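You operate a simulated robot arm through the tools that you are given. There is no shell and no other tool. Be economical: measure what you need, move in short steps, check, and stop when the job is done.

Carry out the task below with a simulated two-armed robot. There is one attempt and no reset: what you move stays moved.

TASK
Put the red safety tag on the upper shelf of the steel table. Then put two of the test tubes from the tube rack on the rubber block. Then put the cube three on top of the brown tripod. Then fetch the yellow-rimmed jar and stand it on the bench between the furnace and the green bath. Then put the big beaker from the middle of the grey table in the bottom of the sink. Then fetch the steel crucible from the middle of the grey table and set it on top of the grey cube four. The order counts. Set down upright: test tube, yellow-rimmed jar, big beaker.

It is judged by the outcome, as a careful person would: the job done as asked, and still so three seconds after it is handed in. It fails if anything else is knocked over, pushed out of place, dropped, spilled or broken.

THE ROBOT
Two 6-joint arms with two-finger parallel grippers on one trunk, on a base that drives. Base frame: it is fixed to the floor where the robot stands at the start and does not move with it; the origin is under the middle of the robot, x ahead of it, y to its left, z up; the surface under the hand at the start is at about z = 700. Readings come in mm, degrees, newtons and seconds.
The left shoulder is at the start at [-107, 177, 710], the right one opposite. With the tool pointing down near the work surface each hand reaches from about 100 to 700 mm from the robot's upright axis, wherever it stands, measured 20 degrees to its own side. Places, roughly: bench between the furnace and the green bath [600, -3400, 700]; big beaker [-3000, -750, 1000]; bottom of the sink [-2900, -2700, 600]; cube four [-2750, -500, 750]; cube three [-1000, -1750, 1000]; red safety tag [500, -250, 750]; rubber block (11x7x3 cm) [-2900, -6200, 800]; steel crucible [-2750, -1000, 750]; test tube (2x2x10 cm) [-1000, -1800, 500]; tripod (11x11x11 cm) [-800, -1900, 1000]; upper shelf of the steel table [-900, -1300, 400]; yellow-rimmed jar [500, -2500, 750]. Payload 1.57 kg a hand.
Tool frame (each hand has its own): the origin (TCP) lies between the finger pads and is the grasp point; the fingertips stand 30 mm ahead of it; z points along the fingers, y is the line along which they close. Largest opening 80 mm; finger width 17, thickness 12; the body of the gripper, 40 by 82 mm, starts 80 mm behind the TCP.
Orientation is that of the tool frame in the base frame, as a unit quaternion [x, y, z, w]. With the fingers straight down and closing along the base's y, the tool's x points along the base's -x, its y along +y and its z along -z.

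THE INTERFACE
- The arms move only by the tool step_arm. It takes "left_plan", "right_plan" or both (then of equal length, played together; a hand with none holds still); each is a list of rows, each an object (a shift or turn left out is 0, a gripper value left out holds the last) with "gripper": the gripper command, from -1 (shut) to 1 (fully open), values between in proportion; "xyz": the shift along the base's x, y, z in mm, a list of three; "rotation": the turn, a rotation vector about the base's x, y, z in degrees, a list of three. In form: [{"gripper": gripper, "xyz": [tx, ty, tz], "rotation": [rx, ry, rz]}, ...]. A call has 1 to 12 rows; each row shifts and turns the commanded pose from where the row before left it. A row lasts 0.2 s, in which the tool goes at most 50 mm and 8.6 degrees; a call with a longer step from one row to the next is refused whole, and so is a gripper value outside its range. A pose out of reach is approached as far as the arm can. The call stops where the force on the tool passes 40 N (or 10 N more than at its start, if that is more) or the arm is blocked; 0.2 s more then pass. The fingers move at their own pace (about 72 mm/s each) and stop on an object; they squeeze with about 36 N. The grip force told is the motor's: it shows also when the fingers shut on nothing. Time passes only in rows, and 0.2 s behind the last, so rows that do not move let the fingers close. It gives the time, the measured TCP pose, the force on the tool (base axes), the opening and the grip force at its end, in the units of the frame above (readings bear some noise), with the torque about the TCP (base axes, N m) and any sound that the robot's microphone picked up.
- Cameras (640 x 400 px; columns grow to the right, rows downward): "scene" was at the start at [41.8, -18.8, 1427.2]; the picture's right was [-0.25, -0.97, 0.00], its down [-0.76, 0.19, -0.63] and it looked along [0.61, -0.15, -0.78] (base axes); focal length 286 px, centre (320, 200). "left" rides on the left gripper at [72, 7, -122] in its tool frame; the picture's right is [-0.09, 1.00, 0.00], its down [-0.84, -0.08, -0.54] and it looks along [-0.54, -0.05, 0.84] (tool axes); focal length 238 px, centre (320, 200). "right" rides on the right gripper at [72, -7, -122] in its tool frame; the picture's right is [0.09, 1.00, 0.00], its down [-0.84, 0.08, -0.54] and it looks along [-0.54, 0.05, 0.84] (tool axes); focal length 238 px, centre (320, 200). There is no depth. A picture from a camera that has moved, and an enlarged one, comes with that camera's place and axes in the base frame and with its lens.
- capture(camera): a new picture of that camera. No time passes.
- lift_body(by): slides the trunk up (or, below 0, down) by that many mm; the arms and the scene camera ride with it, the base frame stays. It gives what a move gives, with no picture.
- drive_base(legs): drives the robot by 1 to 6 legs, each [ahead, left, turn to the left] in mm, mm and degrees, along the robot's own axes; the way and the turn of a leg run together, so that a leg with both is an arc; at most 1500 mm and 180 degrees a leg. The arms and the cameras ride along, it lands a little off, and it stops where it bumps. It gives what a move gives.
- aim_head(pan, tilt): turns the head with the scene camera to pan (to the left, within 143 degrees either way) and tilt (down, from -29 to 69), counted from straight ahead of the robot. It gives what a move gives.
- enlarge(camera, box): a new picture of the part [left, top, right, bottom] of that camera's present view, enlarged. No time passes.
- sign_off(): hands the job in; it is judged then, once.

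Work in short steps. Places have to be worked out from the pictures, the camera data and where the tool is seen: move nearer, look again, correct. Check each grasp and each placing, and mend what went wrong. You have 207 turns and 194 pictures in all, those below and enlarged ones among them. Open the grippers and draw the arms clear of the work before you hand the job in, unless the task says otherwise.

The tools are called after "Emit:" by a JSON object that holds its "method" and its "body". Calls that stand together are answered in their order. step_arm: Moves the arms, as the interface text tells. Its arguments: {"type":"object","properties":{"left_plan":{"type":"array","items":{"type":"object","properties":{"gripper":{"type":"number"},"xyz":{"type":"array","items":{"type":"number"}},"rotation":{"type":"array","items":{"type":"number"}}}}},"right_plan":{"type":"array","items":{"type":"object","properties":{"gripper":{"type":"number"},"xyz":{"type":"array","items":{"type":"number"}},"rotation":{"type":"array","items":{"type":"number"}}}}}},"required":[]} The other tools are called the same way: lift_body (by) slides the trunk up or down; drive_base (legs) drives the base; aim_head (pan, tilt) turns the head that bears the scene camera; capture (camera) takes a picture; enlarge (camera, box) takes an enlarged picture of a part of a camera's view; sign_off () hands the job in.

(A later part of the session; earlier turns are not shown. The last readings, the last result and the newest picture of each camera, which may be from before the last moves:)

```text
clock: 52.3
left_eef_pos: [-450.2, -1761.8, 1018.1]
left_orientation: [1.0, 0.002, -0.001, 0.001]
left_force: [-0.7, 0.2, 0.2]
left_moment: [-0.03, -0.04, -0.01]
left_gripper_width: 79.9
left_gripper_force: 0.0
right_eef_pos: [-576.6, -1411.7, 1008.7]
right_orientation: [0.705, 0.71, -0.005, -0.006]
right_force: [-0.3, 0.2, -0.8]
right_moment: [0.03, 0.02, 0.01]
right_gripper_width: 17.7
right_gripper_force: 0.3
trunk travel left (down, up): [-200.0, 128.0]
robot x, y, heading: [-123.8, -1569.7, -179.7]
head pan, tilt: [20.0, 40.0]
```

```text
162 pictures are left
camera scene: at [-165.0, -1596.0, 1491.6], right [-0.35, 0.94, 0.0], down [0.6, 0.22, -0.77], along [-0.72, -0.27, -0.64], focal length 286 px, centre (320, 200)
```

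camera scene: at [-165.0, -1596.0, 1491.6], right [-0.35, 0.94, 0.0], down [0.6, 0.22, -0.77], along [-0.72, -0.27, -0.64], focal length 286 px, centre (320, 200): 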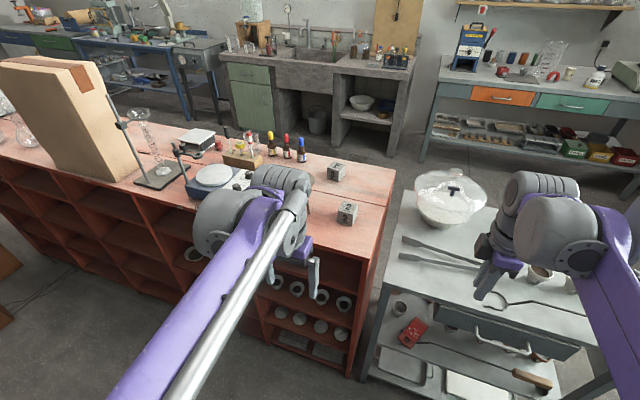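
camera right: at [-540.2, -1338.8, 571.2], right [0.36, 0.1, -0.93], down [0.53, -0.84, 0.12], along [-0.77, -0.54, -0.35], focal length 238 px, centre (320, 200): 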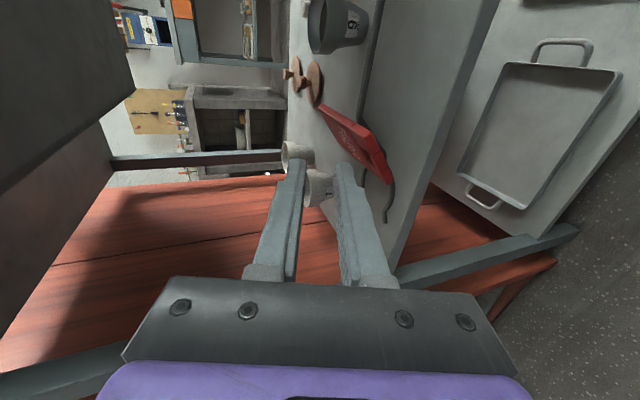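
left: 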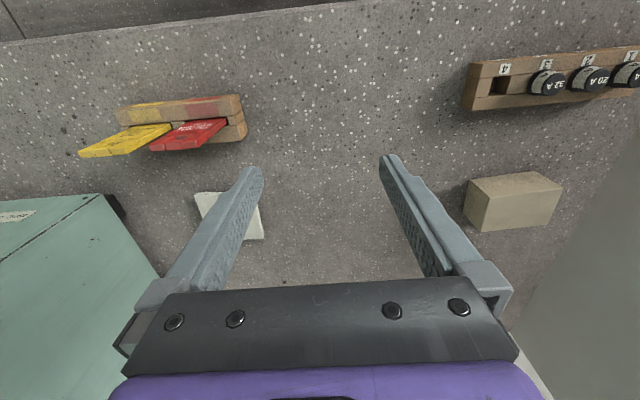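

The tag is at rest on the shelf. I'll look with the left wrist camera and pan further left for the tube rack, which is said to be at about z 500 near the red unit.

Emit:
{"method": "capture", "body": {"camera": "left"}}

Emit:
{"method": "aim_head", "body": {"pan": 60, "tilt": 35}}

Emit:
{"method": "capture", "body": {"camera": "scene"}}

```text
161 pictures are left
camera left: at [-377.0, -1766.6, 1138.0], right [-0.09, -1.0, 0.0], down [-0.84, 0.07, 0.54], along [-0.54, 0.05, -0.84], focal length 238 px, centre (320, 200)
```

left: 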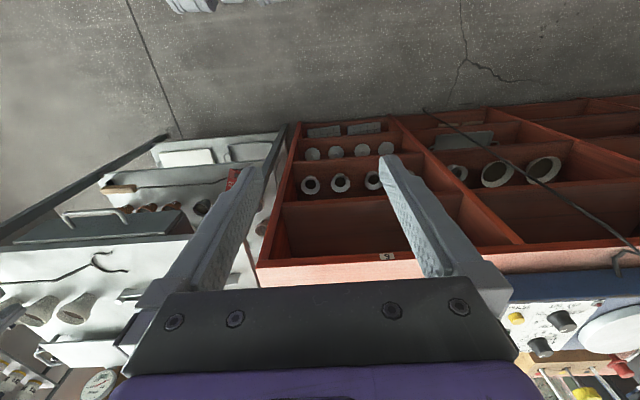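

```text
clock: 53.4
left_eef_pos: [-449.2, -1760.8, 1016.5]
left_orientation: [1.0, 0.002, 0.0, 0.0]
left_force: [0.3, -0.2, 0.0]
left_moment: [0.01, -0.02, -0.03]
left_gripper_width: 80.2
left_gripper_force: 0.1
right_eef_pos: [-576.9, -1411.5, 1009.0]
right_orientation: [0.706, 0.709, -0.005, -0.005]
right_force: [0.0, -0.7, 0.4]
right_moment: [0.02, 0.03, 0.01]
right_gripper_width: 18.1
right_gripper_force: 0.0
trunk travel left (down, up): [-200.0, 128.0]
robot x, y, heading: [-124.1, -1567.5, -179.5]
head pan, tilt: [60.0, 35.0]
```

```text
160 pictures are left
camera scene: at [-128.9, -1643.0, 1499.2], right [-0.87, 0.5, 0.0], down [0.28, 0.5, -0.82], along [-0.41, -0.71, -0.57], focal length 286 px, centre (320, 200)
```

scene: 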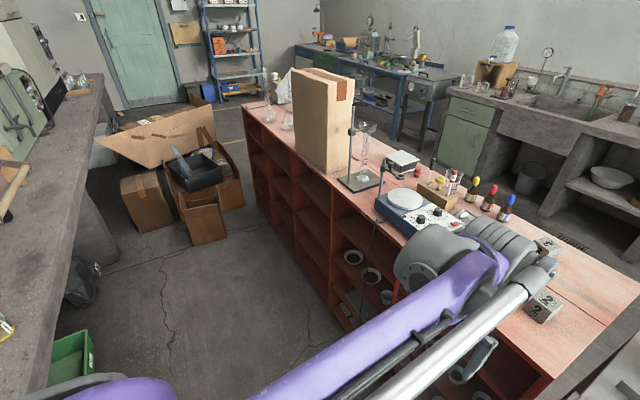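

The wooden rack near the hotplate may be the tube rack, so I'll look closer.

Emit:
{"method": "aim_head", "body": {"pan": 25, "tilt": 30}}

Emit:
{"method": "enlarge", "body": {"camera": "scene", "box": [200, 150, 400, 275]}}

```text
clock: 54.4
left_eef_pos: [-449.9, -1762.0, 1016.3]
left_orientation: [1.0, 0.003, -0.001, 0.0]
left_force: [-0.1, 0.7, 1.3]
left_moment: [-0.01, 0.02, -0.01]
left_gripper_width: 80.1
left_gripper_force: 0.0
right_eef_pos: [-575.8, -1410.6, 1007.7]
right_orientation: [0.705, 0.709, -0.005, -0.006]
right_force: [0.5, -1.1, -0.3]
right_moment: [0.01, -0.01, 0.03]
right_gripper_width: 17.8
right_gripper_force: 0.1
trunk travel left (down, up): [-200.0, 128.0]
robot x, y, heading: [-117.6, -1566.5, -179.6]
head pan, tilt: [25.0, 30.0]
```

```text
3.20 times, centred on (300, 212) of scene
camera zoom: at [-166.9, -1605.3, 1507.0], right [-0.43, 0.9, 0.0], down [0.45, 0.21, -0.87], along [-0.78, -0.37, -0.5], focal length 916 px, centre (384, 160)
```

zoom: 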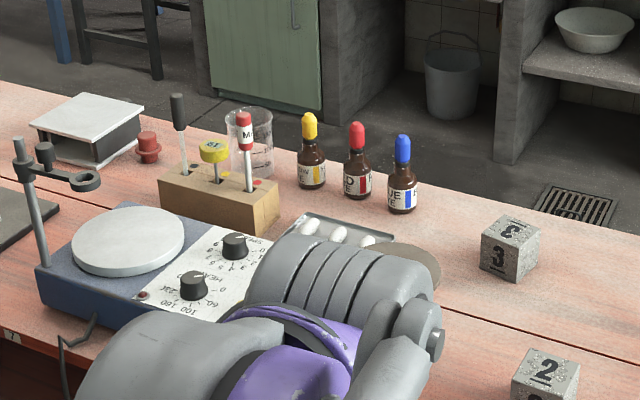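

That rack holds probes, not tubes. The tubes are likely in the red unit's far (west) side, so I'll drive around the north end of the steel table to the west aisle and look.

Emit:
{"method": "drive_base", "body": {"legs": [[0, -1100, 0], [1500, 0, 0]]}}

Emit:
{"method": "aim_head", "body": {"pan": 110, "tilt": 35}}

Emit:
{"method": "capture", "body": {"camera": "scene"}}

Emit:
{"method": "aim_head", "body": {"pan": 40, "tilt": 30}}

Emit:
{"method": "capture", "body": {"camera": "scene"}}

```text
clock: 71.3
left_eef_pos: [-1945.9, -745.6, 1016.0]
left_orientation: [1.0, 0.029, 0.0, 0.001]
left_force: [0.1, 0.9, 0.6]
left_moment: [0.02, 0.0, 0.04]
left_gripper_width: 79.9
left_gripper_force: 0.0
right_eef_pos: [-2089.7, -402.5, 1008.0]
right_orientation: [0.687, 0.727, -0.005, -0.006]
right_force: [-0.7, 1.1, -0.1]
right_moment: [0.01, 0.0, -0.02]
right_gripper_width: 18.2
right_gripper_force: 0.1
trunk travel left (down, up): [-200.0, 128.0]
robot x, y, heading: [-1629.7, -537.3, -176.6]
head pan, tilt: [25.0, 30.0]
```

```text
clock: 72.9
left_eef_pos: [-1945.4, -745.2, 1016.8]
left_orientation: [1.0, 0.029, 0.0, 0.0]
left_force: [-0.7, 0.5, 0.3]
left_moment: [0.04, 0.02, 0.01]
left_gripper_width: 80.1
left_gripper_force: 0.0
right_eef_pos: [-2091.2, -403.1, 1008.3]
right_orientation: [0.687, 0.726, -0.006, -0.006]
right_force: [-0.5, -0.5, 0.1]
right_moment: [0.03, -0.03, 0.01]
right_gripper_width: 18.0
right_gripper_force: 0.2
trunk travel left (down, up): [-200.0, 128.0]
robot x, y, heading: [-1627.9, -534.7, -176.9]
head pan, tilt: [110.0, 35.0]
```

```text
158 pictures are left
camera scene: at [-1556.2, -613.1, 1499.2], right [-0.92, -0.4, 0.0], down [-0.23, 0.53, -0.82], along [0.32, -0.75, -0.57], focal length 286 px, centre (320, 200)
```

scene: 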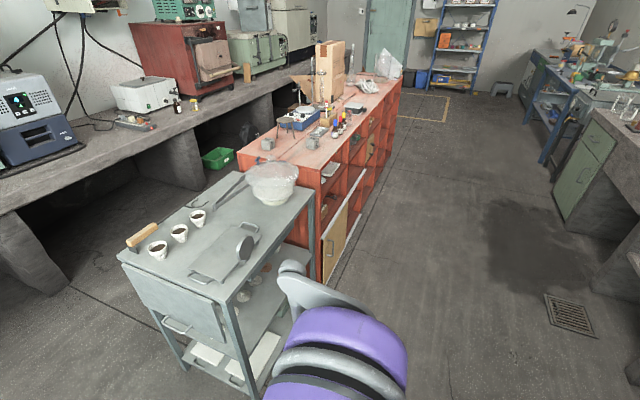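

```text
clock: 74.3
left_eef_pos: [-1945.0, -746.0, 1017.7]
left_orientation: [1.0, 0.028, 0.001, 0.001]
left_force: [0.5, -0.1, -0.4]
left_moment: [-0.01, -0.02, 0.0]
left_gripper_width: 79.9
left_gripper_force: 0.0
right_eef_pos: [-2089.6, -403.9, 1008.5]
right_orientation: [0.687, 0.727, -0.005, -0.007]
right_force: [0.4, 0.0, -0.1]
right_moment: [-0.04, -0.02, -0.04]
right_gripper_width: 18.1
right_gripper_force: 0.1
trunk travel left (down, up): [-200.0, 128.0]
robot x, y, heading: [-1631.1, -534.6, -176.6]
head pan, tilt: [40.0, 30.0]
```

```text
157 pictures are left
camera scene: at [-1656.7, -594.3, 1507.0], right [-0.69, 0.73, 0.0], down [0.36, 0.34, -0.87], along [-0.63, -0.59, -0.5], focal length 286 px, centre (320, 200)
```

scene: 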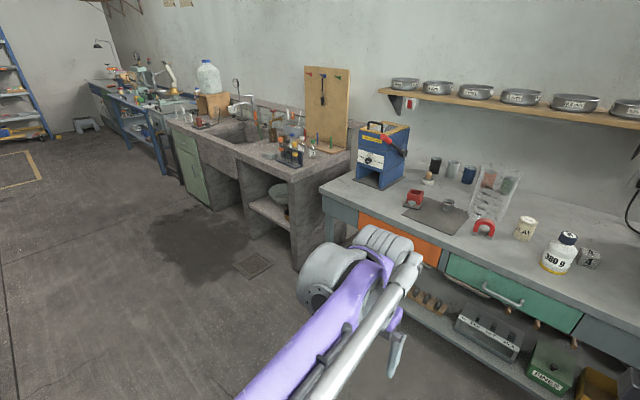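

The red unit's west side has cubbies, one with a sliding door. I'll go down the west aisle facing east.

Emit:
{"method": "drive_base", "body": {"legs": [[150, 0, 0], [0, 0, 176], [0, -1300, 0]]}}

Emit:
{"method": "aim_head", "body": {"pan": 10, "tilt": 45}}

Emit:
{"method": "capture", "body": {"camera": "scene"}}

```text
clock: 94.3
left_eef_pos: [-1406.3, -1641.4, 1016.7]
left_orientation: [-0.025, 1.0, 0.001, 0.0]
left_force: [-0.5, -0.2, -0.3]
left_moment: [0.0, 0.02, 0.01]
left_gripper_width: 79.9
left_gripper_force: 0.1
right_eef_pos: [-1262.5, -1984.0, 1007.7]
right_orientation: [0.724, -0.69, 0.007, -0.005]
right_force: [0.3, 0.4, 0.3]
right_moment: [0.0, 0.01, 0.0]
right_gripper_width: 18.0
right_gripper_force: 0.0
trunk travel left (down, up): [-200.0, 128.0]
robot x, y, heading: [-1722.4, -1848.6, 3.0]
head pan, tilt: [40.0, 30.0]
```

```text
clock: 95.2
left_eef_pos: [-1406.3, -1640.9, 1017.2]
left_orientation: [-0.025, 1.0, 0.0, 0.0]
left_force: [0.6, -0.6, 0.4]
left_moment: [0.03, 0.01, 0.04]
left_gripper_width: 80.2
left_gripper_force: 0.0
right_eef_pos: [-1264.8, -1983.2, 1009.3]
right_orientation: [0.724, -0.69, 0.006, -0.005]
right_force: [-0.2, -0.2, 0.4]
right_moment: [0.01, 0.02, 0.0]
right_gripper_width: 17.7
right_gripper_force: 0.0
trunk travel left (down, up): [-200.0, 128.0]
robot x, y, heading: [-1720.3, -1851.5, 2.9]
head pan, tilt: [10.0, 45.0]
```

```text
156 pictures are left
camera scene: at [-1680.5, -1833.4, 1484.4], right [0.22, -0.97, 0.0], down [-0.69, -0.16, -0.71], along [0.69, 0.16, -0.71], focal length 286 px, centre (320, 200)
```

scene: 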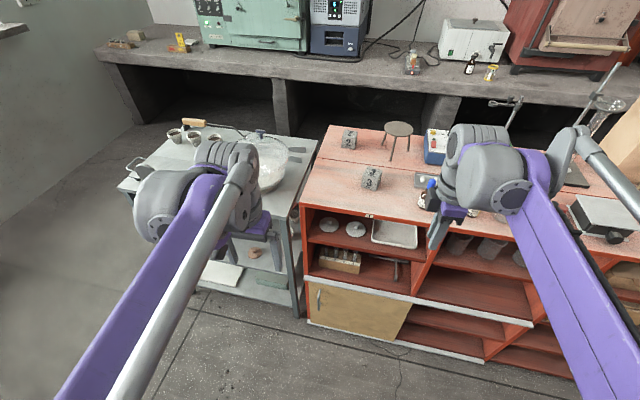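

I see a wooden rack in the second cubby of the left bay, so I'll zoom in.

Emit:
{"method": "enlarge", "body": {"camera": "scene", "box": [290, 120, 450, 320]}}

Emit:
{"method": "enlarge", "body": {"camera": "scene", "box": [300, 200, 420, 275]}}

```text
2.00 times, centred on (370, 220) of scene
camera zoom: at [-1680.5, -1833.4, 1484.4], right [0.22, -0.97, 0.0], down [-0.69, -0.16, -0.71], along [0.69, 0.16, -0.71], focal length 572 px, centre (220, 160)
```

zoom: 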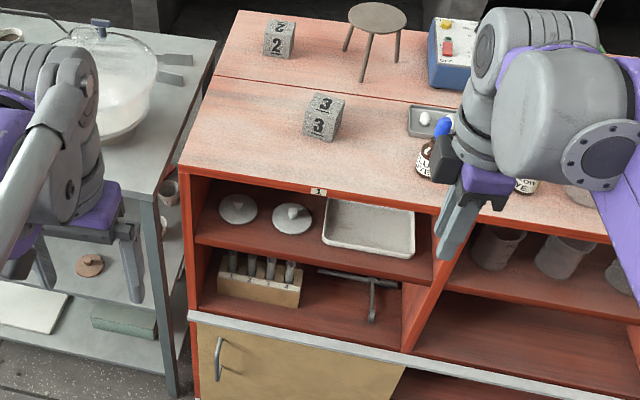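

```text
5.33 times, centred on (360, 238) of scene
camera zoom: at [-1680.5, -1833.4, 1484.4], right [0.22, -0.97, 0.0], down [-0.69, -0.16, -0.71], along [0.69, 0.16, -0.71], focal length 1527 px, centre (107, 0)
```

zoom: 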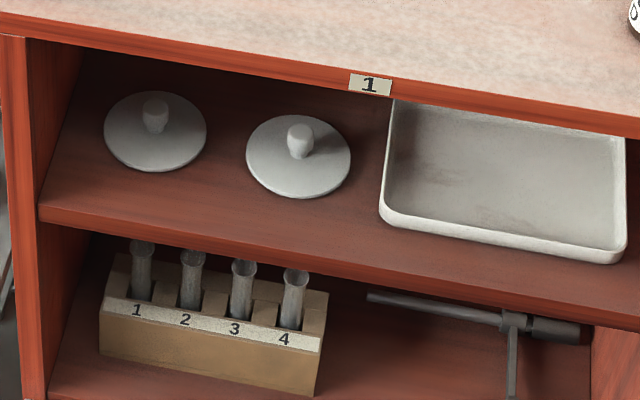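

Four tubes stand in the rack, in the cubby between z≈450 and 690, with tube tops at about z 570. I'll take tube 2 with the left hand and tube 4 with the right, reaching in nearly level. First I'll straighten the base, turn the right hand back to close along y, and pitch the left hand forward.

Emit:
{"method": "drive_base", "body": {"legs": [[0, 0, -3]]}}

Emit:
{"method": "step_arm", "body": {"right_plan": [{"gripper": -0.3, "xyz": [-10, 0, 0], "rotation": [0, 0, -8.2]}, {"xyz": [-10, 0, 0], "rotation": [0, 0, -8.2]}, {"xyz": [-10, 0, 0], "rotation": [0, 0, -8.2]}, {"xyz": [-10, 0, 0], "rotation": [0, 0, -8.2]}, {"xyz": [-10, 0, 0], "rotation": [0, 0, -8.2]}, {"xyz": [-10, 0, 0], "rotation": [0, 0, -8.2]}, {"xyz": [-10, 0, 0], "rotation": [0, 0, -8.2]}, {"xyz": [-10, 0, 0], "rotation": [0, 0, -8.2]}, {"xyz": [-10, 0, 0], "rotation": [0, 0, -8.2]}, {"xyz": [-10, 0, 0], "rotation": [0, 0, -8.2]}, {"xyz": [0, 0, 0], "rotation": [0, 0, -8.2]}], "left_plan": [{"gripper": -0.3, "xyz": [0, 0, -10], "rotation": [0, -8.2, 0]}, {"xyz": [0, -5, -10], "rotation": [0, -8.2, 0]}, {"xyz": [0, -5, -20], "rotation": [0, -8.2, 0]}, {"xyz": [0, -5, -20], "rotation": [0, -8.2, 0]}, {"xyz": [0, -5, -20], "rotation": [0, -8.2, 0]}, {"xyz": [0, -5, -20], "rotation": [0, -8.2, 0]}, {"xyz": [0, -5, -20], "rotation": [0, -8.2, 0]}, {"xyz": [0, -5, -20], "rotation": [0, -8.2, 0]}, {"xyz": [0, -5, -10]}, {"xyz": [0, -5, -10]}, {"xyz": [0, 0, 0]}]}}

Emit:
{"method": "lift_body", "body": {"by": -110}}

Emit:
{"method": "capture", "body": {"camera": "scene"}}

Emit:
{"method": "capture", "body": {"camera": "left"}}

```text
clock: 96.1
left_eef_pos: [-1394.6, -1657.2, 1016.2]
left_orientation: [0.001, 1.0, 0.0, 0.001]
left_force: [0.1, -0.7, -0.3]
left_moment: [0.01, 0.0, 0.0]
left_gripper_width: 80.0
left_gripper_force: 0.0
right_eef_pos: [-1271.8, -2008.7, 1008.6]
right_orientation: [-0.705, 0.709, -0.006, 0.006]
right_force: [-1.0, 0.0, -0.6]
right_moment: [0.01, -0.01, 0.01]
right_gripper_width: 18.2
right_gripper_force: 0.2
trunk travel left (down, up): [-200.0, 128.0]
robot x, y, heading: [-1721.5, -1849.6, -0.5]
head pan, tilt: [10.0, 45.0]
```

```text
clock: 98.5
left_eef_pos: [-1394.9, -1701.8, 856.4]
left_orientation: [0.001, 0.841, 0.001, 0.541]
left_force: [-0.1, 0.0, -0.2]
left_moment: [0.01, -0.01, 0.0]
left_gripper_width: 28.1
left_gripper_force: 0.0
right_eef_pos: [-1371.9, -2009.6, 1007.6]
right_orientation: [0.006, 1.0, -0.009, -0.001]
right_force: [0.2, -0.5, -0.6]
right_moment: [0.0, -0.02, -0.02]
right_gripper_width: 28.0
right_gripper_force: 0.0
trunk travel left (down, up): [-200.0, 128.0]
robot x, y, heading: [-1719.9, -1847.9, -0.3]
head pan, tilt: [10.0, 45.0]
```

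```text
clock: 99.9
left_eef_pos: [-1395.6, -1703.8, 747.4]
left_orientation: [0.001, 0.84, 0.001, 0.542]
left_force: [0.1, 0.4, -1.1]
left_moment: [0.01, 0.0, -0.01]
left_gripper_width: 28.0
left_gripper_force: 0.1
right_eef_pos: [-1371.5, -2008.9, 897.7]
right_orientation: [0.004, 1.0, -0.007, -0.001]
right_force: [0.4, 0.2, -1.1]
right_moment: [-0.02, 0.01, 0.06]
right_gripper_width: 28.4
right_gripper_force: 0.0
trunk travel left (down, up): [-90.0, 238.0]
robot x, y, heading: [-1724.2, -1852.5, -0.2]
head pan, tilt: [10.0, 45.0]
```

```text
153 pictures are left
camera scene: at [-1657.4, -1835.8, 1371.4], right [0.17, -0.99, 0.0], down [-0.7, -0.12, -0.71], along [0.7, 0.12, -0.71], focal length 286 px, centre (320, 200)
```

scene: 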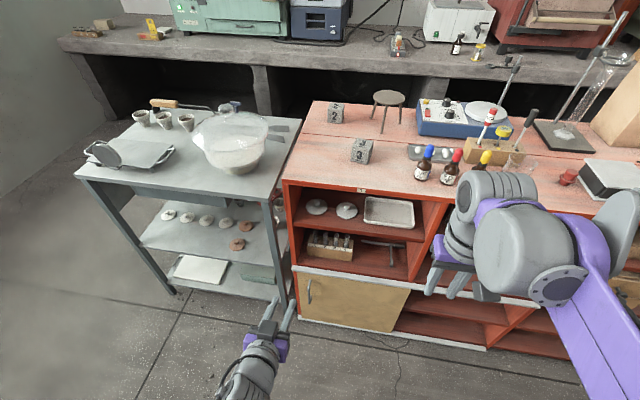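

```text
152 pictures are left
camera left: at [-1535.0, -1695.9, 731.2], right [0.04, 1.0, 0.09], down [-0.15, -0.08, 0.99], along [0.99, -0.05, 0.14], focal length 238 px, centre (320, 200)
```

left: 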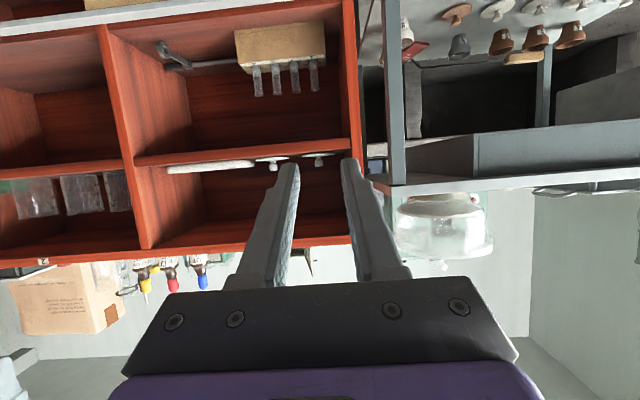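

I'll zoom on the tubes with both cameras to triangulate.

Emit:
{"method": "enlarge", "body": {"camera": "scene", "box": [280, 190, 400, 290]}}

Emit:
{"method": "enlarge", "body": {"camera": "left", "box": [200, 0, 360, 120]}}

```text
4.00 times, centred on (340, 240) of scene
camera zoom: at [-1657.4, -1835.8, 1371.4], right [0.17, -0.99, 0.0], down [-0.7, -0.12, -0.71], along [0.7, 0.12, -0.71], focal length 1145 px, centre (240, 40)
```

zoom: 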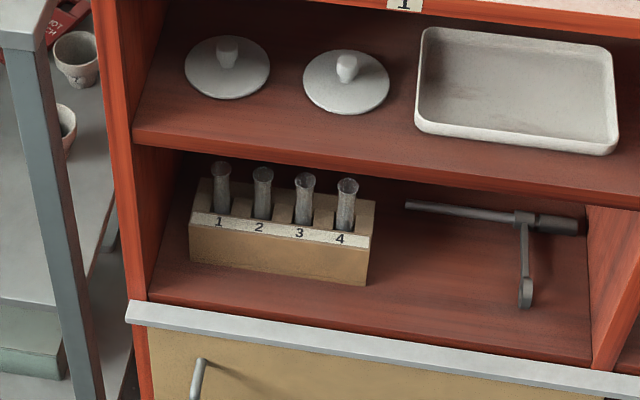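

```text
3.33 times, centred on (280, 60) of left
camera zoom: at [-1535.0, -1695.9, 731.2], right [0.04, 1.0, 0.09], down [-0.15, -0.08, 0.99], along [0.99, -0.05, 0.14], focal length 794 px, centre (453, 667)
```

zoom: 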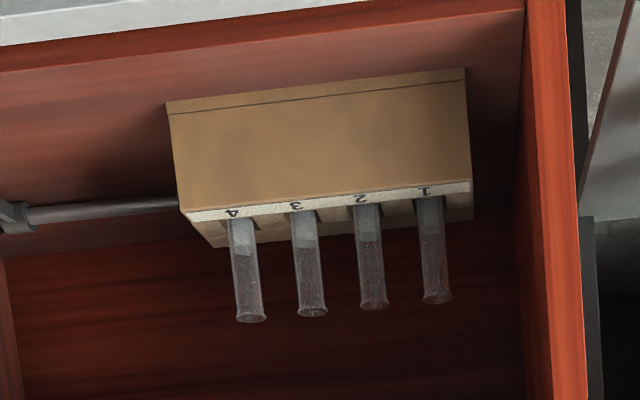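

Tubes stand at x≈-1040, y≈-1713/-1750/-1787/-1824, tops at z 581. I'll take tube 1 with the left hand, running the inner finger down the middle of the gap at y≈-1731. First I'll go to a stand-off in front of the cubby with the pitch levelled to about 12°.

Emit:
{"method": "step_arm", "body": {"left_plan": [{"xyz": [35, 0, 0], "rotation": [0, -6.2, 0]}, {"xyz": [35, 0, -10], "rotation": [0, -6.3, 0]}, {"xyz": [35, 0, -30]}, {"xyz": [30, -2, -35]}, {"xyz": [25, -2, -40]}, {"xyz": [20, -2, -40]}, {"xyz": [10, 0, -29]}, {"xyz": [0, 0, 0]}]}}

Emit:
{"method": "capture", "body": {"camera": "left"}}

```text
clock: 101.7
left_eef_pos: [-1179.7, -1712.1, 589.7]
left_orientation: [0.001, 0.777, 0.001, 0.63]
left_force: [0.0, 0.7, 0.5]
left_moment: [0.0, -0.01, -0.02]
left_gripper_width: 28.0
left_gripper_force: 0.0
left hand out of reach, approached as far as the arm can: row 4, 5, 6, 7
right_eef_pos: [-1371.4, -2009.2, 898.3]
right_orientation: [0.005, 1.0, -0.007, -0.001]
right_force: [0.1, 0.4, -0.4]
right_moment: [0.02, 0.0, 0.0]
right_gripper_width: 27.9
right_gripper_force: 0.2
trunk travel left (down, up): [-90.0, 238.0]
robot x, y, heading: [-1719.9, -1847.8, -0.3]
head pan, tilt: [10.0, 45.0]
```

```text
149 pictures are left
camera left: at [-1312.4, -1704.9, 542.6], right [0.02, 1.0, 0.09], down [-0.36, -0.08, 0.93], along [0.93, -0.05, 0.35], focal length 238 px, centre (320, 200)
```

left: 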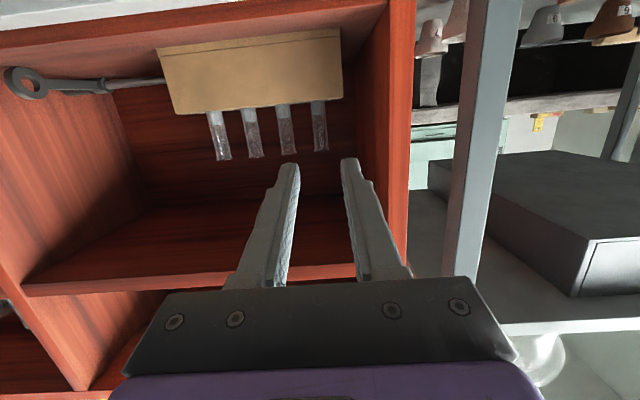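

Triangulation is consistent: tube 1 at y≈-1713, z top ≈584. I'll advance and drop to z 564 at y -1710.

Emit:
{"method": "step_arm", "body": {"left_plan": [{"xyz": [30, 1, -10]}, {"xyz": [30, 1, -15]}, {"xyz": [20, 0, 0]}, {"xyz": [0, 0, 0]}]}}

Emit:
{"method": "capture", "body": {"camera": "left"}}

```text
clock: 102.7
left_eef_pos: [-1095.3, -1709.5, 560.4]
left_orientation: [0.001, 0.776, 0.002, 0.63]
left_force: [0.0, -0.6, 0.1]
left_moment: [-0.02, 0.04, -0.02]
left_gripper_width: 28.0
left_gripper_force: 0.0
right_eef_pos: [-1371.6, -2009.3, 899.3]
right_orientation: [0.005, 1.0, -0.008, -0.001]
right_force: [0.5, 0.2, 0.0]
right_moment: [-0.02, 0.0, -0.03]
right_gripper_width: 27.9
right_gripper_force: 0.1
trunk travel left (down, up): [-90.0, 238.0]
robot x, y, heading: [-1722.6, -1844.5, -0.2]
head pan, tilt: [10.0, 45.0]
```

```text
148 pictures are left
camera left: at [-1228.0, -1703.0, 515.1], right [0.02, 1.0, 0.09], down [-0.36, -0.08, 0.93], along [0.93, -0.05, 0.35], focal length 238 px, centre (320, 200)
```

left: 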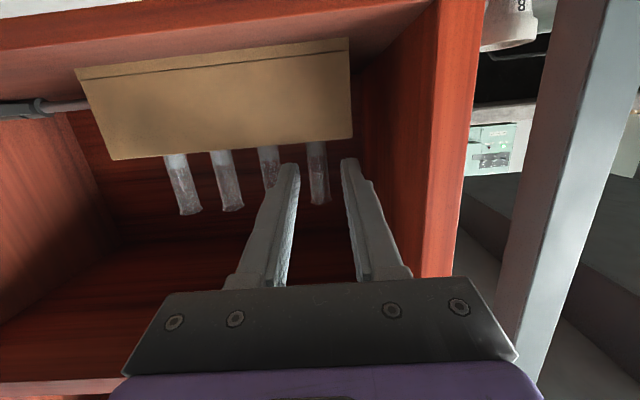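

Aligned with the gap. I'll advance 55 mm and look.

Emit:
{"method": "step_arm", "body": {"left_plan": [{"xyz": [15, 0, 1]}, {"xyz": [15, 0, 1]}, {"xyz": [15, 0, 0]}, {"xyz": [10, 0, 0]}, {"xyz": [0, 0, 0]}]}}

Emit:
{"method": "capture", "body": {"camera": "left"}}

Emit:
{"method": "enlarge", "body": {"camera": "scene", "box": [280, 190, 400, 290]}}

```text
clock: 103.9
left_eef_pos: [-1041.9, -1709.5, 563.1]
left_orientation: [0.001, 0.777, 0.001, 0.63]
left_force: [0.0, 0.2, -0.5]
left_moment: [-0.04, 0.02, 0.01]
left_gripper_width: 27.8
left_gripper_force: 0.1
right_eef_pos: [-1371.6, -2008.6, 897.7]
right_orientation: [0.004, 1.0, -0.007, -0.001]
right_force: [-1.0, 0.4, 0.2]
right_moment: [0.01, -0.03, 0.03]
right_gripper_width: 28.2
right_gripper_force: 0.0
trunk travel left (down, up): [-90.0, 238.0]
robot x, y, heading: [-1719.9, -1849.3, -0.0]
head pan, tilt: [10.0, 45.0]
```

```text
147 pictures are left
camera left: at [-1174.8, -1701.8, 517.6], right [0.02, 1.0, 0.09], down [-0.36, -0.08, 0.93], along [0.93, -0.05, 0.35], focal length 238 px, centre (320, 200)
```

left: 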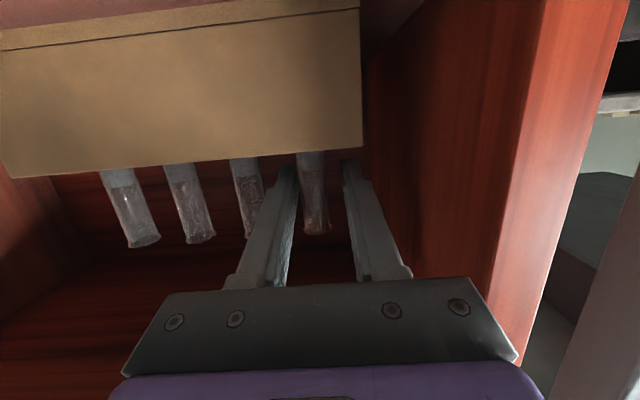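

```text
4.00 times, centred on (340, 240) of scene
camera zoom: at [-1657.4, -1835.8, 1371.3], right [0.17, -0.99, 0.0], down [-0.7, -0.12, -0.71], along [0.7, 0.12, -0.71], focal length 1145 px, centre (240, 40)
```

zoom: 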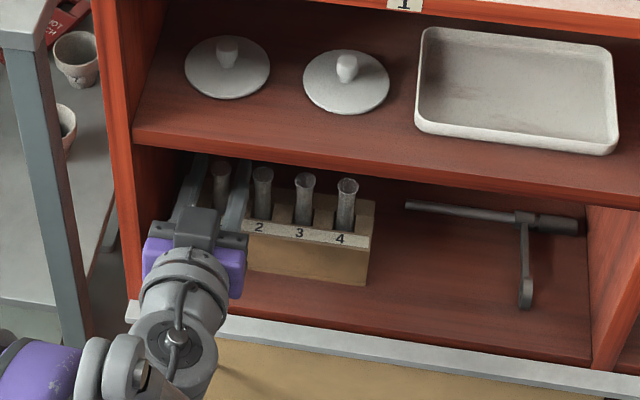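

The tube is between the fingers, so I'll close on it.

Emit:
{"method": "step_arm", "body": {"left_plan": [{"gripper": -1}, {"gripper": -1}, {"gripper": -1}]}}

Emit:
{"method": "step_arm", "body": {"left_plan": [{"xyz": [0, 0, 15]}, {"xyz": [0, 0, 25]}, {"xyz": [0, 0, 25]}, {"xyz": [0, 0, 5]}, {"xyz": [0, 0, 0]}]}}

Emit:
{"method": "capture", "body": {"camera": "left"}}

Emit:
{"method": "enlarge", "body": {"camera": "scene", "box": [280, 190, 400, 290]}}

```text
clock: 104.7
left_eef_pos: [-1042.4, -1709.9, 564.4]
left_orientation: [0.0, 0.776, 0.002, 0.63]
left_force: [-0.1, -1.7, -0.4]
left_moment: [-0.12, -0.03, 0.0]
left_gripper_width: 13.6
left_gripper_force: 30.0
right_eef_pos: [-1371.9, -2009.0, 898.9]
right_orientation: [0.004, 1.0, -0.008, -0.001]
right_force: [0.1, -0.1, -0.3]
right_moment: [-0.01, -0.03, -0.01]
right_gripper_width: 28.0
right_gripper_force: 0.1
trunk travel left (down, up): [-90.0, 238.0]
robot x, y, heading: [-1719.8, -1851.2, -0.2]
head pan, tilt: [10.0, 45.0]
```

```text
clock: 106.0
left_eef_pos: [-1041.5, -1711.4, 631.9]
left_orientation: [0.001, 0.777, -0.001, 0.63]
left_force: [-0.6, 1.6, -18.5]
left_moment: [-0.09, -1.29, -0.06]
left_gripper_width: 13.1
left_gripper_force: 30.3
right_eef_pos: [-1369.9, -2009.2, 898.4]
right_orientation: [0.005, 1.0, -0.009, -0.002]
right_force: [0.7, 0.1, -0.4]
right_moment: [0.0, 0.02, 0.01]
right_gripper_width: 28.2
right_gripper_force: 0.2
trunk travel left (down, up): [-90.0, 238.0]
robot x, y, heading: [-1724.2, -1850.9, -0.1]
head pan, tilt: [10.0, 45.0]
stopped in row 5 (left hand): the force on the tool passed its limit at 42 N (the readings are from after the stop); the commanded pose is now the measured one
```

```text
145 pictures are left
camera left: at [-1176.1, -1703.5, 586.6], right [0.02, 1.0, 0.09], down [-0.36, -0.08, 0.93], along [0.93, -0.05, 0.35], focal length 238 px, centre (320, 200)
```

left: 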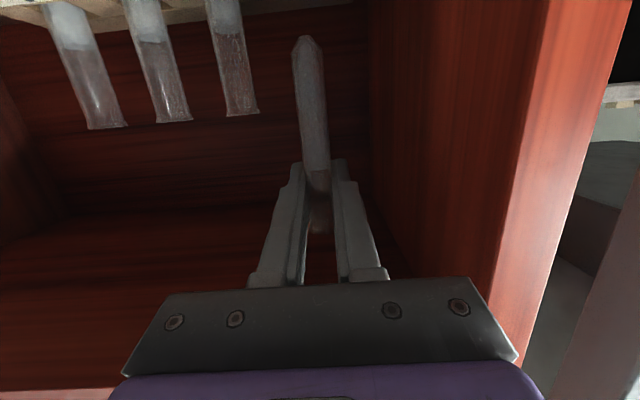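

```text
4.00 times, centred on (340, 240) of scene
camera zoom: at [-1656.3, -1835.5, 1371.3], right [0.17, -0.99, 0.0], down [-0.7, -0.12, -0.71], along [0.7, 0.12, -0.71], focal length 1145 px, centre (240, 40)
```

zoom: 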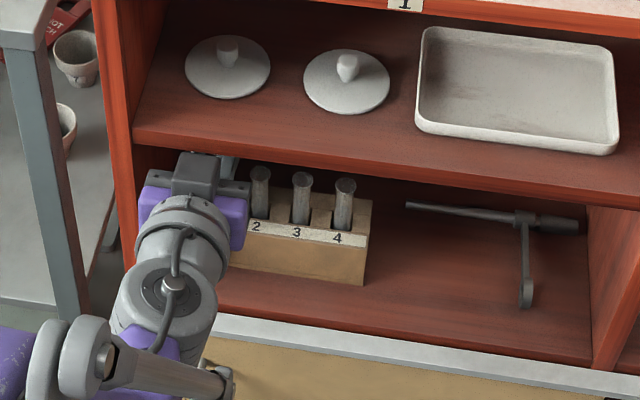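

Tube 1 is held and its bottom (≈z 550) clears the rack top (≈540), but the hand touches the shelf above. I'll ease down 3 mm and withdraw straight out.

Emit:
{"method": "step_arm", "body": {"left_plan": [{"xyz": [-3, 0, -3]}, {"xyz": [-12, 0, 0]}, {"xyz": [-20, 0, 0]}, {"xyz": [-20, 0, 0]}, {"xyz": [-30, 0, 0]}, {"xyz": [-30, 0, 0]}]}}

Emit:
{"method": "capture", "body": {"camera": "left"}}

Emit:
{"method": "enlarge", "body": {"camera": "scene", "box": [280, 190, 400, 290]}}

```text
clock: 107.4
left_eef_pos: [-1157.8, -1712.2, 630.4]
left_orientation: [0.001, 0.776, 0.0, 0.63]
left_force: [-0.5, 0.9, -0.2]
left_moment: [-0.01, -0.04, -0.01]
left_gripper_width: 12.9
left_gripper_force: 29.6
right_eef_pos: [-1370.9, -2008.8, 898.7]
right_orientation: [0.004, 1.0, -0.007, -0.002]
right_force: [-0.9, 0.3, 0.3]
right_moment: [-0.02, 0.01, 0.02]
right_gripper_width: 28.1
right_gripper_force: 0.3
trunk travel left (down, up): [-90.0, 238.0]
robot x, y, heading: [-1724.2, -1850.7, -0.2]
head pan, tilt: [10.0, 45.0]
```

```text
143 pictures are left
camera left: at [-1291.0, -1704.0, 585.0], right [0.02, 1.0, 0.09], down [-0.36, -0.08, 0.93], along [0.93, -0.05, 0.35], focal length 238 px, centre (320, 200)
```

left: 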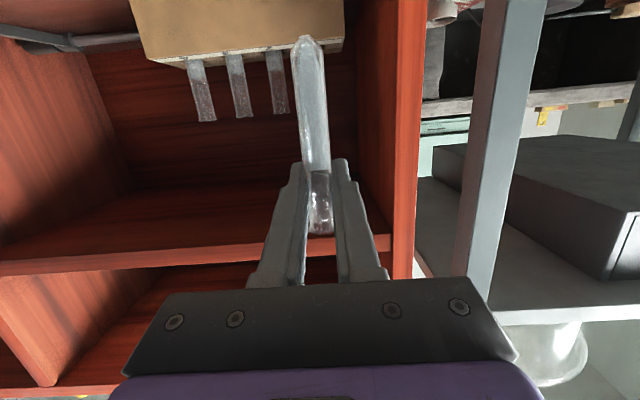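

```text
4.00 times, centred on (340, 240) of scene
camera zoom: at [-1657.9, -1835.9, 1371.3], right [0.17, -0.99, 0.0], down [-0.7, -0.12, -0.71], along [0.7, 0.12, -0.71], focal length 1145 px, centre (240, 40)
```

zoom: 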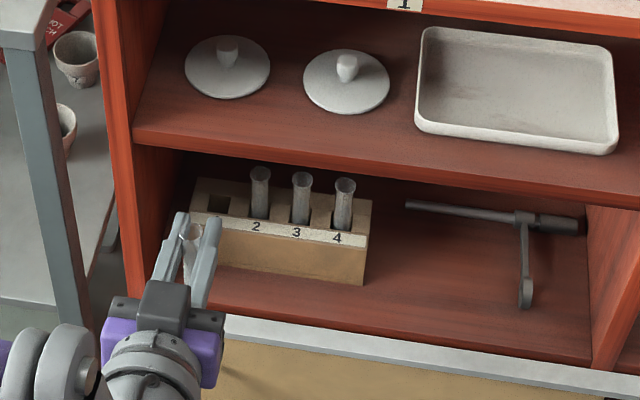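

Tube 1 is out cleanly; it's round-bottomed, so the block must have holes. Next I'll retract the left hand, shift the base 100 mm left, and prepare the right hand for tube 4.

Emit:
{"method": "step_arm", "body": {"left_plan": [{"xyz": [-30, 5, 10]}, {"xyz": [-30, 10, 20]}, {"xyz": [-30, 10, 20]}, {"xyz": [-30, 10, 20]}, {"xyz": [-30, 10, 20]}, {"xyz": [-30, 10, 20]}, {"xyz": [0, 0, 0]}, {"xyz": [0, 0, 0]}, {"xyz": [0, 0, 0]}, {"xyz": [0, 0, 0]}], "right_plan": [{"xyz": [0, 0, -10], "rotation": [0, -8, 0]}, {"xyz": [0, 0, -20], "rotation": [0, -8, 0]}, {"xyz": [0, 0, -20], "rotation": [0, -8, 0]}, {"xyz": [0, 0, -20], "rotation": [0, -8, 0]}, {"xyz": [10, 0, -20], "rotation": [0, -8, 0]}, {"xyz": [10, 0, -20], "rotation": [0, -8, 0]}, {"xyz": [10, 0, -20], "rotation": [0, -8, 0]}, {"xyz": [10, 0, -20], "rotation": [0, -8, 0]}, {"xyz": [20, 0, -10], "rotation": [0, -8, 0]}, {"xyz": [20, 0, 0], "rotation": [0, -6, 0]}]}}

Emit:
{"method": "drive_base", "body": {"legs": [[0, 100, 0]]}}

Emit:
{"method": "capture", "body": {"camera": "right"}}

Emit:
{"method": "capture", "body": {"camera": "scene"}}

```text
clock: 109.6
left_eef_pos: [-1335.4, -1672.5, 742.8]
left_orientation: [-0.001, 0.776, 0.002, 0.63]
left_force: [0.5, 0.3, -0.8]
left_moment: [0.03, 0.01, -0.01]
left_gripper_width: 12.9
left_gripper_force: 29.7
left hand out of reach, approached as far as the arm can: row 5, 6
right_eef_pos: [-1297.1, -2011.7, 738.9]
right_orientation: [0.009, 0.786, -0.004, 0.618]
right_force: [-0.4, 0.4, 0.5]
right_moment: [0.0, -0.02, -0.02]
right_gripper_width: 28.1
right_gripper_force: 0.0
right hand out of reach, approached as far as the arm can: row 10
trunk travel left (down, up): [-90.0, 238.0]
robot x, y, heading: [-1722.1, -1848.1, -0.2]
head pan, tilt: [10.0, 45.0]
```

```text
clock: 111.2
left_eef_pos: [-1335.0, -1571.6, 743.4]
left_orientation: [-0.001, 0.776, 0.002, 0.63]
left_force: [-0.4, 0.0, -0.2]
left_moment: [0.01, 0.0, 0.03]
left_gripper_width: 13.2
left_gripper_force: 29.7
right_eef_pos: [-1297.1, -1909.0, 738.2]
right_orientation: [0.009, 0.787, -0.005, 0.617]
right_force: [0.0, 0.0, -0.6]
right_moment: [0.0, 0.02, 0.01]
right_gripper_width: 28.0
right_gripper_force: 0.0
trunk travel left (down, up): [-90.0, 238.0]
robot x, y, heading: [-1723.6, -1749.4, -0.2]
head pan, tilt: [10.0, 45.0]
```

```text
141 pictures are left
camera right: at [-1431.2, -1913.4, 699.1], right [0.0, 1.0, -0.09], down [-0.33, 0.08, 0.94], along [0.95, 0.03, 0.32], focal length 238 px, centre (320, 200)
```

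right: 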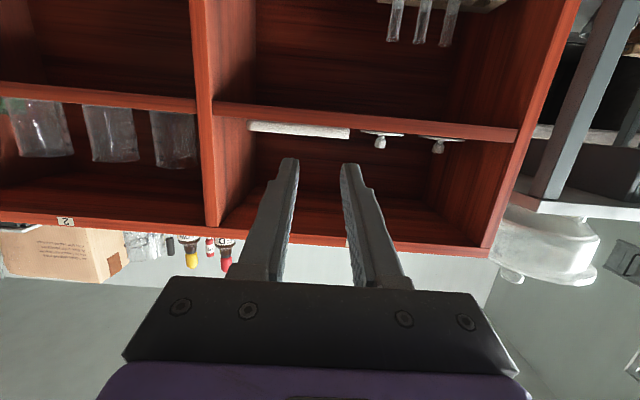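

```text
140 pictures are left
camera scene: at [-1657.4, -1734.8, 1371.3], right [0.17, -0.99, 0.0], down [-0.7, -0.12, -0.71], along [0.7, 0.12, -0.71], focal length 286 px, centre (320, 200)
```

scene: 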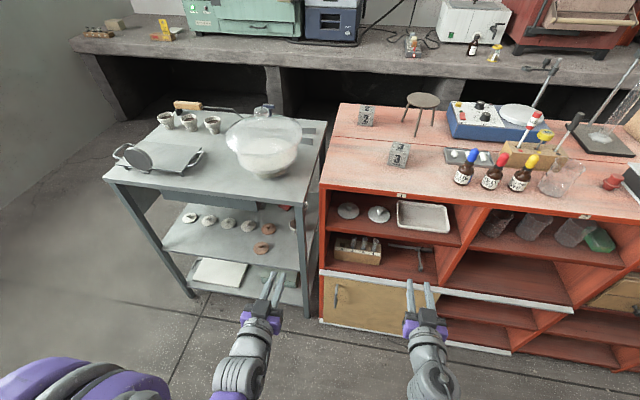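

Now I'll bring the right hand to a stand-off in front of tube 4.

Emit:
{"method": "step_arm", "body": {"right_plan": [{"xyz": [20, 14, 0]}, {"xyz": [20, 14, -20]}, {"xyz": [20, 14, -30]}, {"xyz": [20, 14, -35]}, {"xyz": [20, 14, -35]}, {"xyz": [17, 13, -28]}, {"xyz": [0, 0, 0]}]}}

Emit:
{"method": "capture", "body": {"camera": "right"}}

```text
clock: 112.8
left_eef_pos: [-1334.5, -1571.4, 743.9]
left_orientation: [-0.002, 0.777, 0.003, 0.63]
left_force: [-0.9, 0.4, -0.3]
left_moment: [0.0, -0.02, 0.0]
left_gripper_width: 14.0
left_gripper_force: 30.3
right_eef_pos: [-1182.0, -1827.3, 588.6]
right_orientation: [0.009, 0.787, -0.005, 0.617]
right_force: [-0.8, 0.1, 0.4]
right_moment: [-0.03, 0.03, -0.01]
right_gripper_width: 28.0
right_gripper_force: 0.1
trunk travel left (down, up): [-90.0, 238.0]
robot x, y, heading: [-1723.7, -1749.9, -0.3]
head pan, tilt: [10.0, 45.0]
```

```text
139 pictures are left
camera right: at [-1316.4, -1831.1, 548.9], right [0.0, 1.0, -0.09], down [-0.33, 0.08, 0.94], along [0.95, 0.03, 0.32], focal length 238 px, centre (320, 200)
```

right: 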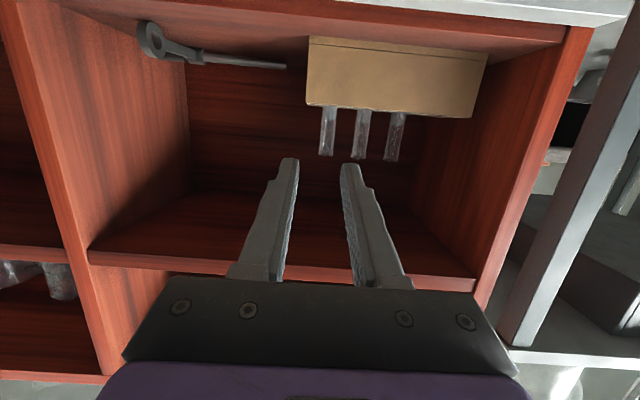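

Tube 4 is at y≈-1821. I'll shift 6 mm left and advance.

Emit:
{"method": "step_arm", "body": {"right_plan": [{"xyz": [30, 4, -10]}, {"xyz": [30, 2, -15]}, {"xyz": [25, 0, 0]}, {"xyz": [0, 0, 0]}]}}

Emit:
{"method": "capture", "body": {"camera": "right"}}

```text
clock: 113.8
left_eef_pos: [-1336.3, -1572.2, 742.8]
left_orientation: [-0.002, 0.776, 0.004, 0.63]
left_force: [-0.7, -0.6, -0.4]
left_moment: [0.01, 0.02, 0.01]
left_gripper_width: 13.8
left_gripper_force: 30.4
right_eef_pos: [-1095.0, -1822.4, 562.3]
right_orientation: [0.009, 0.787, -0.005, 0.617]
right_force: [0.5, -0.1, -0.5]
right_moment: [0.01, 0.04, 0.0]
right_gripper_width: 28.1
right_gripper_force: 0.1
trunk travel left (down, up): [-90.0, 238.0]
robot x, y, heading: [-1720.5, -1750.9, -0.2]
head pan, tilt: [10.0, 45.0]
```

```text
138 pictures are left
camera right: at [-1229.2, -1826.3, 523.1], right [0.0, 1.0, -0.09], down [-0.33, 0.08, 0.94], along [0.95, 0.03, 0.32], focal length 238 px, centre (320, 200)
```

right: 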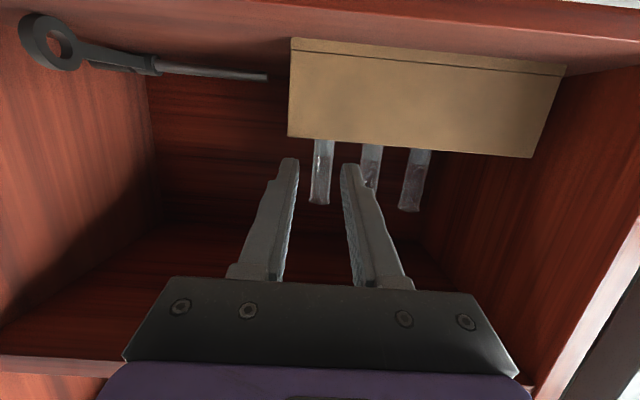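

Aligned. I'll advance 55 mm, then close.

Emit:
{"method": "step_arm", "body": {"right_plan": [{"xyz": [15, 0, 1]}, {"xyz": [15, 0, 1]}, {"xyz": [15, 0, 0]}, {"xyz": [10, 0, 0]}, {"xyz": [0, 0, 0]}]}}

Emit:
{"method": "capture", "body": {"camera": "right"}}

```text
clock: 115.0
left_eef_pos: [-1335.0, -1571.9, 742.8]
left_orientation: [-0.001, 0.777, 0.002, 0.63]
left_force: [0.0, -0.1, -0.5]
left_moment: [0.0, 0.01, -0.04]
left_gripper_width: 13.6
left_gripper_force: 30.6
right_eef_pos: [-1041.0, -1822.2, 568.1]
right_orientation: [0.009, 0.787, -0.006, 0.617]
right_force: [0.5, 0.2, -0.2]
right_moment: [0.01, 0.05, -0.02]
right_gripper_width: 28.4
right_gripper_force: 0.0
trunk travel left (down, up): [-90.0, 238.0]
robot x, y, heading: [-1721.4, -1750.2, -0.3]
head pan, tilt: [10.0, 45.0]
```

```text
137 pictures are left
camera right: at [-1175.8, -1826.5, 527.8], right [0.0, 1.0, -0.09], down [-0.33, 0.08, 0.94], along [0.95, 0.03, 0.32], focal length 238 px, centre (320, 200)
```

right: 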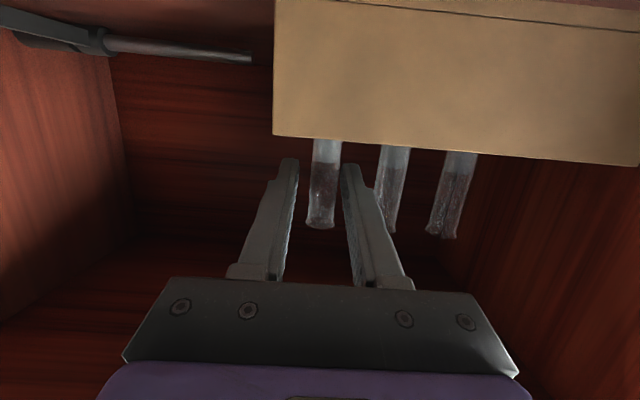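

Emit:
{"method": "step_arm", "body": {"right_plan": [{"xyz": [0, 0, -5]}, {"gripper": -1}, {"gripper": -1}, {"gripper": -1}, {"xyz": [0, 0, 15]}, {"xyz": [0, 0, 25]}, {"xyz": [0, 0, 24]}, {"xyz": [0, 0, 1]}]}}

Emit:
{"method": "capture", "body": {"camera": "right"}}

```text
clock: 116.8
left_eef_pos: [-1335.6, -1570.3, 742.5]
left_orientation: [-0.001, 0.777, 0.002, 0.63]
left_force: [0.6, 0.8, 0.9]
left_moment: [0.03, -0.01, 0.01]
left_gripper_width: 13.8
left_gripper_force: 30.5
right_eef_pos: [-1038.4, -1823.6, 627.3]
right_orientation: [0.009, 0.787, -0.005, 0.616]
right_force: [-0.7, -0.2, 0.4]
right_moment: [0.03, -0.02, 0.0]
right_gripper_width: 13.1
right_gripper_force: 29.4
trunk travel left (down, up): [-90.0, 238.0]
robot x, y, heading: [-1722.3, -1747.2, -0.3]
head pan, tilt: [10.0, 45.0]
```

```text
136 pictures are left
camera right: at [-1173.2, -1826.4, 588.2], right [0.0, 1.0, -0.09], down [-0.33, 0.08, 0.94], along [0.95, 0.03, 0.32], focal length 238 px, centre (320, 200)
```

right: 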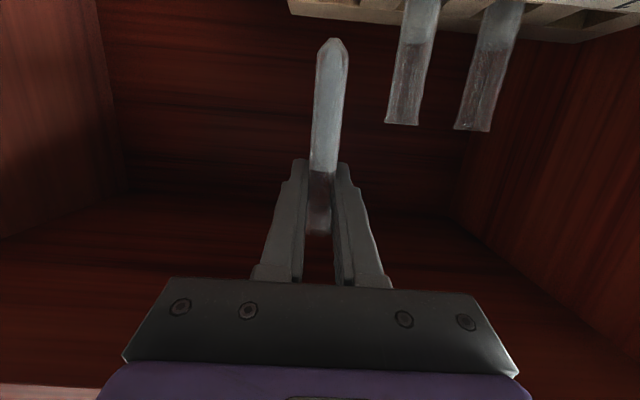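

Tube 4 is clear of the rack (bottom ≈ z 552), so I'll withdraw.

Emit:
{"method": "step_arm", "body": {"right_plan": [{"xyz": [-15, 0, 1]}, {"xyz": [-20, 0, 0]}, {"xyz": [-20, 0, 0]}, {"xyz": [-30, 0, 0]}, {"xyz": [-30, 0, 0]}, {"xyz": [-30, 0, 10]}, {"xyz": [-30, -10, 30]}, {"xyz": [-30, -10, 40]}]}}

Emit:
{"method": "capture", "body": {"camera": "scene"}}

```text
refused: row 8 steps farther than a row can; nothing moved
```

```text
135 pictures are left
camera scene: at [-1657.3, -1735.2, 1371.3], right [0.17, -0.99, 0.0], down [-0.7, -0.12, -0.71], along [0.7, 0.12, -0.71], focal length 286 px, centre (320, 200)
```

scene: 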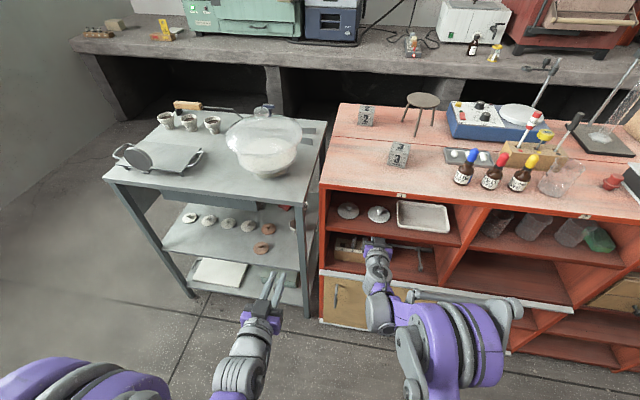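

The last row was too long, so I'm resending it with shorter steps.

Emit:
{"method": "step_arm", "body": {"right_plan": [{"xyz": [-15, 0, 1]}, {"xyz": [-20, 0, 0]}, {"xyz": [-20, 0, 0]}, {"xyz": [-30, 0, 0]}, {"xyz": [-30, 0, 0]}, {"xyz": [-30, 0, 10]}, {"xyz": [-30, -10, 30]}, {"xyz": [-30, -10, 30]}, {"xyz": [-20, -10, 30]}, {"xyz": [-10, -10, 30]}]}}

Emit:
{"method": "capture", "body": {"camera": "scene"}}

```text
clock: 119.0
left_eef_pos: [-1335.9, -1571.3, 742.8]
left_orientation: [-0.001, 0.777, 0.002, 0.63]
left_force: [-0.7, 0.3, 0.1]
left_moment: [0.01, -0.01, -0.02]
left_gripper_width: 13.8
left_gripper_force: 30.2
right_eef_pos: [-1272.5, -1863.6, 758.1]
right_orientation: [0.009, 0.786, -0.005, 0.618]
right_force: [0.4, -0.4, 0.1]
right_moment: [0.03, -0.03, -0.01]
right_gripper_width: 12.8
right_gripper_force: 29.8
trunk travel left (down, up): [-90.0, 238.0]
robot x, y, heading: [-1721.7, -1749.2, -0.3]
head pan, tilt: [10.0, 45.0]
```

```text
134 pictures are left
camera scene: at [-1658.1, -1735.4, 1371.4], right [0.17, -0.99, 0.0], down [-0.7, -0.12, -0.71], along [0.7, 0.12, -0.71], focal length 286 px, centre (320, 200)
```

scene: 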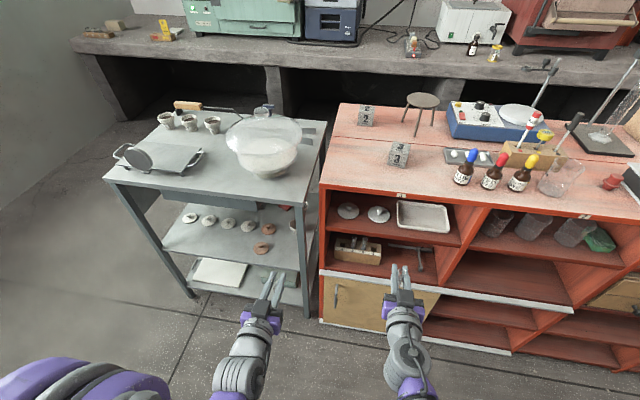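

Both tubes are held. I'll raise the trunk, back off, turn to face south and survey the way to the rubber block.

Emit:
{"method": "lift_body", "body": {"by": 200}}

Emit:
{"method": "drive_base", "body": {"legs": [[-200, 0, 0], [0, 0, -90]]}}

Emit:
{"method": "aim_head", "body": {"pan": -12, "tilt": 18}}

Emit:
{"method": "capture", "body": {"camera": "scene"}}

```text
clock: 121.1
left_eef_pos: [-1303.5, -1570.9, 979.3]
left_orientation: [0.0, 0.751, 0.001, 0.66]
left_force: [0.1, -0.3, -0.5]
left_moment: [0.0, -0.01, 0.0]
left_gripper_width: 13.9
left_gripper_force: 30.0
right_eef_pos: [-1274.8, -1862.6, 959.0]
right_orientation: [0.009, 0.787, -0.005, 0.617]
right_force: [-0.4, 0.3, -0.6]
right_moment: [-0.01, -0.01, 0.02]
right_gripper_width: 13.0
right_gripper_force: 29.5
trunk travel left (down, up): [-290.0, 38.0]
robot x, y, heading: [-1721.9, -1749.4, -0.4]
head pan, tilt: [10.0, 45.0]
```

```text
clock: 126.5
left_eef_pos: [-1725.7, -2158.3, 980.2]
left_orientation: [0.52, 0.542, -0.457, 0.478]
left_force: [-0.4, 0.2, -0.2]
left_moment: [-0.03, -0.03, 0.02]
left_gripper_width: 13.8
left_gripper_force: 30.5
right_eef_pos: [-2014.0, -2200.3, 959.7]
right_orientation: [0.55, 0.561, -0.431, 0.443]
right_force: [-0.4, 0.2, 0.2]
right_moment: [0.01, -0.03, -0.03]
right_gripper_width: 13.7
right_gripper_force: 30.7
trunk travel left (down, up): [-290.0, 38.0]
robot x, y, heading: [-1920.3, -1751.5, -87.9]
head pan, tilt: [10.0, 45.0]
```

```text
clock: 127.4
left_eef_pos: [-1724.2, -2159.3, 980.8]
left_orientation: [0.519, 0.542, -0.457, 0.478]
left_force: [0.2, -0.5, 0.1]
left_moment: [-0.01, 0.03, -0.02]
left_gripper_width: 13.8
left_gripper_force: 30.1
right_eef_pos: [-2014.2, -2201.1, 959.1]
right_orientation: [0.551, 0.562, -0.431, 0.442]
right_force: [-0.3, 0.4, -0.8]
right_moment: [-0.01, -0.01, 0.01]
right_gripper_width: 14.0
right_gripper_force: 30.6
trunk travel left (down, up): [-290.0, 38.0]
robot x, y, heading: [-1922.0, -1753.2, -87.7]
head pan, tilt: [-12.0, 18.0]
```

```text
133 pictures are left
camera scene: at [-1936.9, -1799.0, 1619.5], right [-0.99, 0.17, 0.0], down [0.05, 0.31, -0.95], along [-0.16, -0.94, -0.31], focal length 286 px, centre (320, 200)
```

scene: 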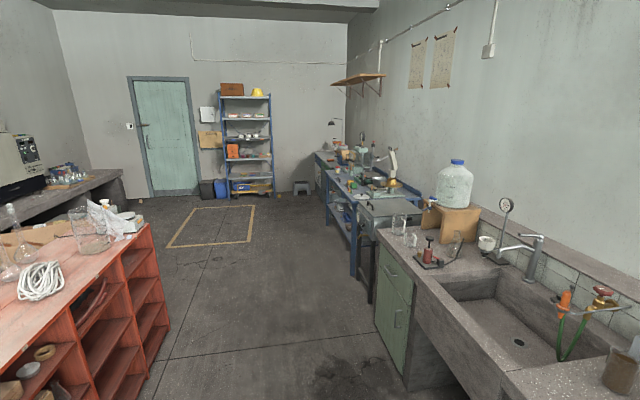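

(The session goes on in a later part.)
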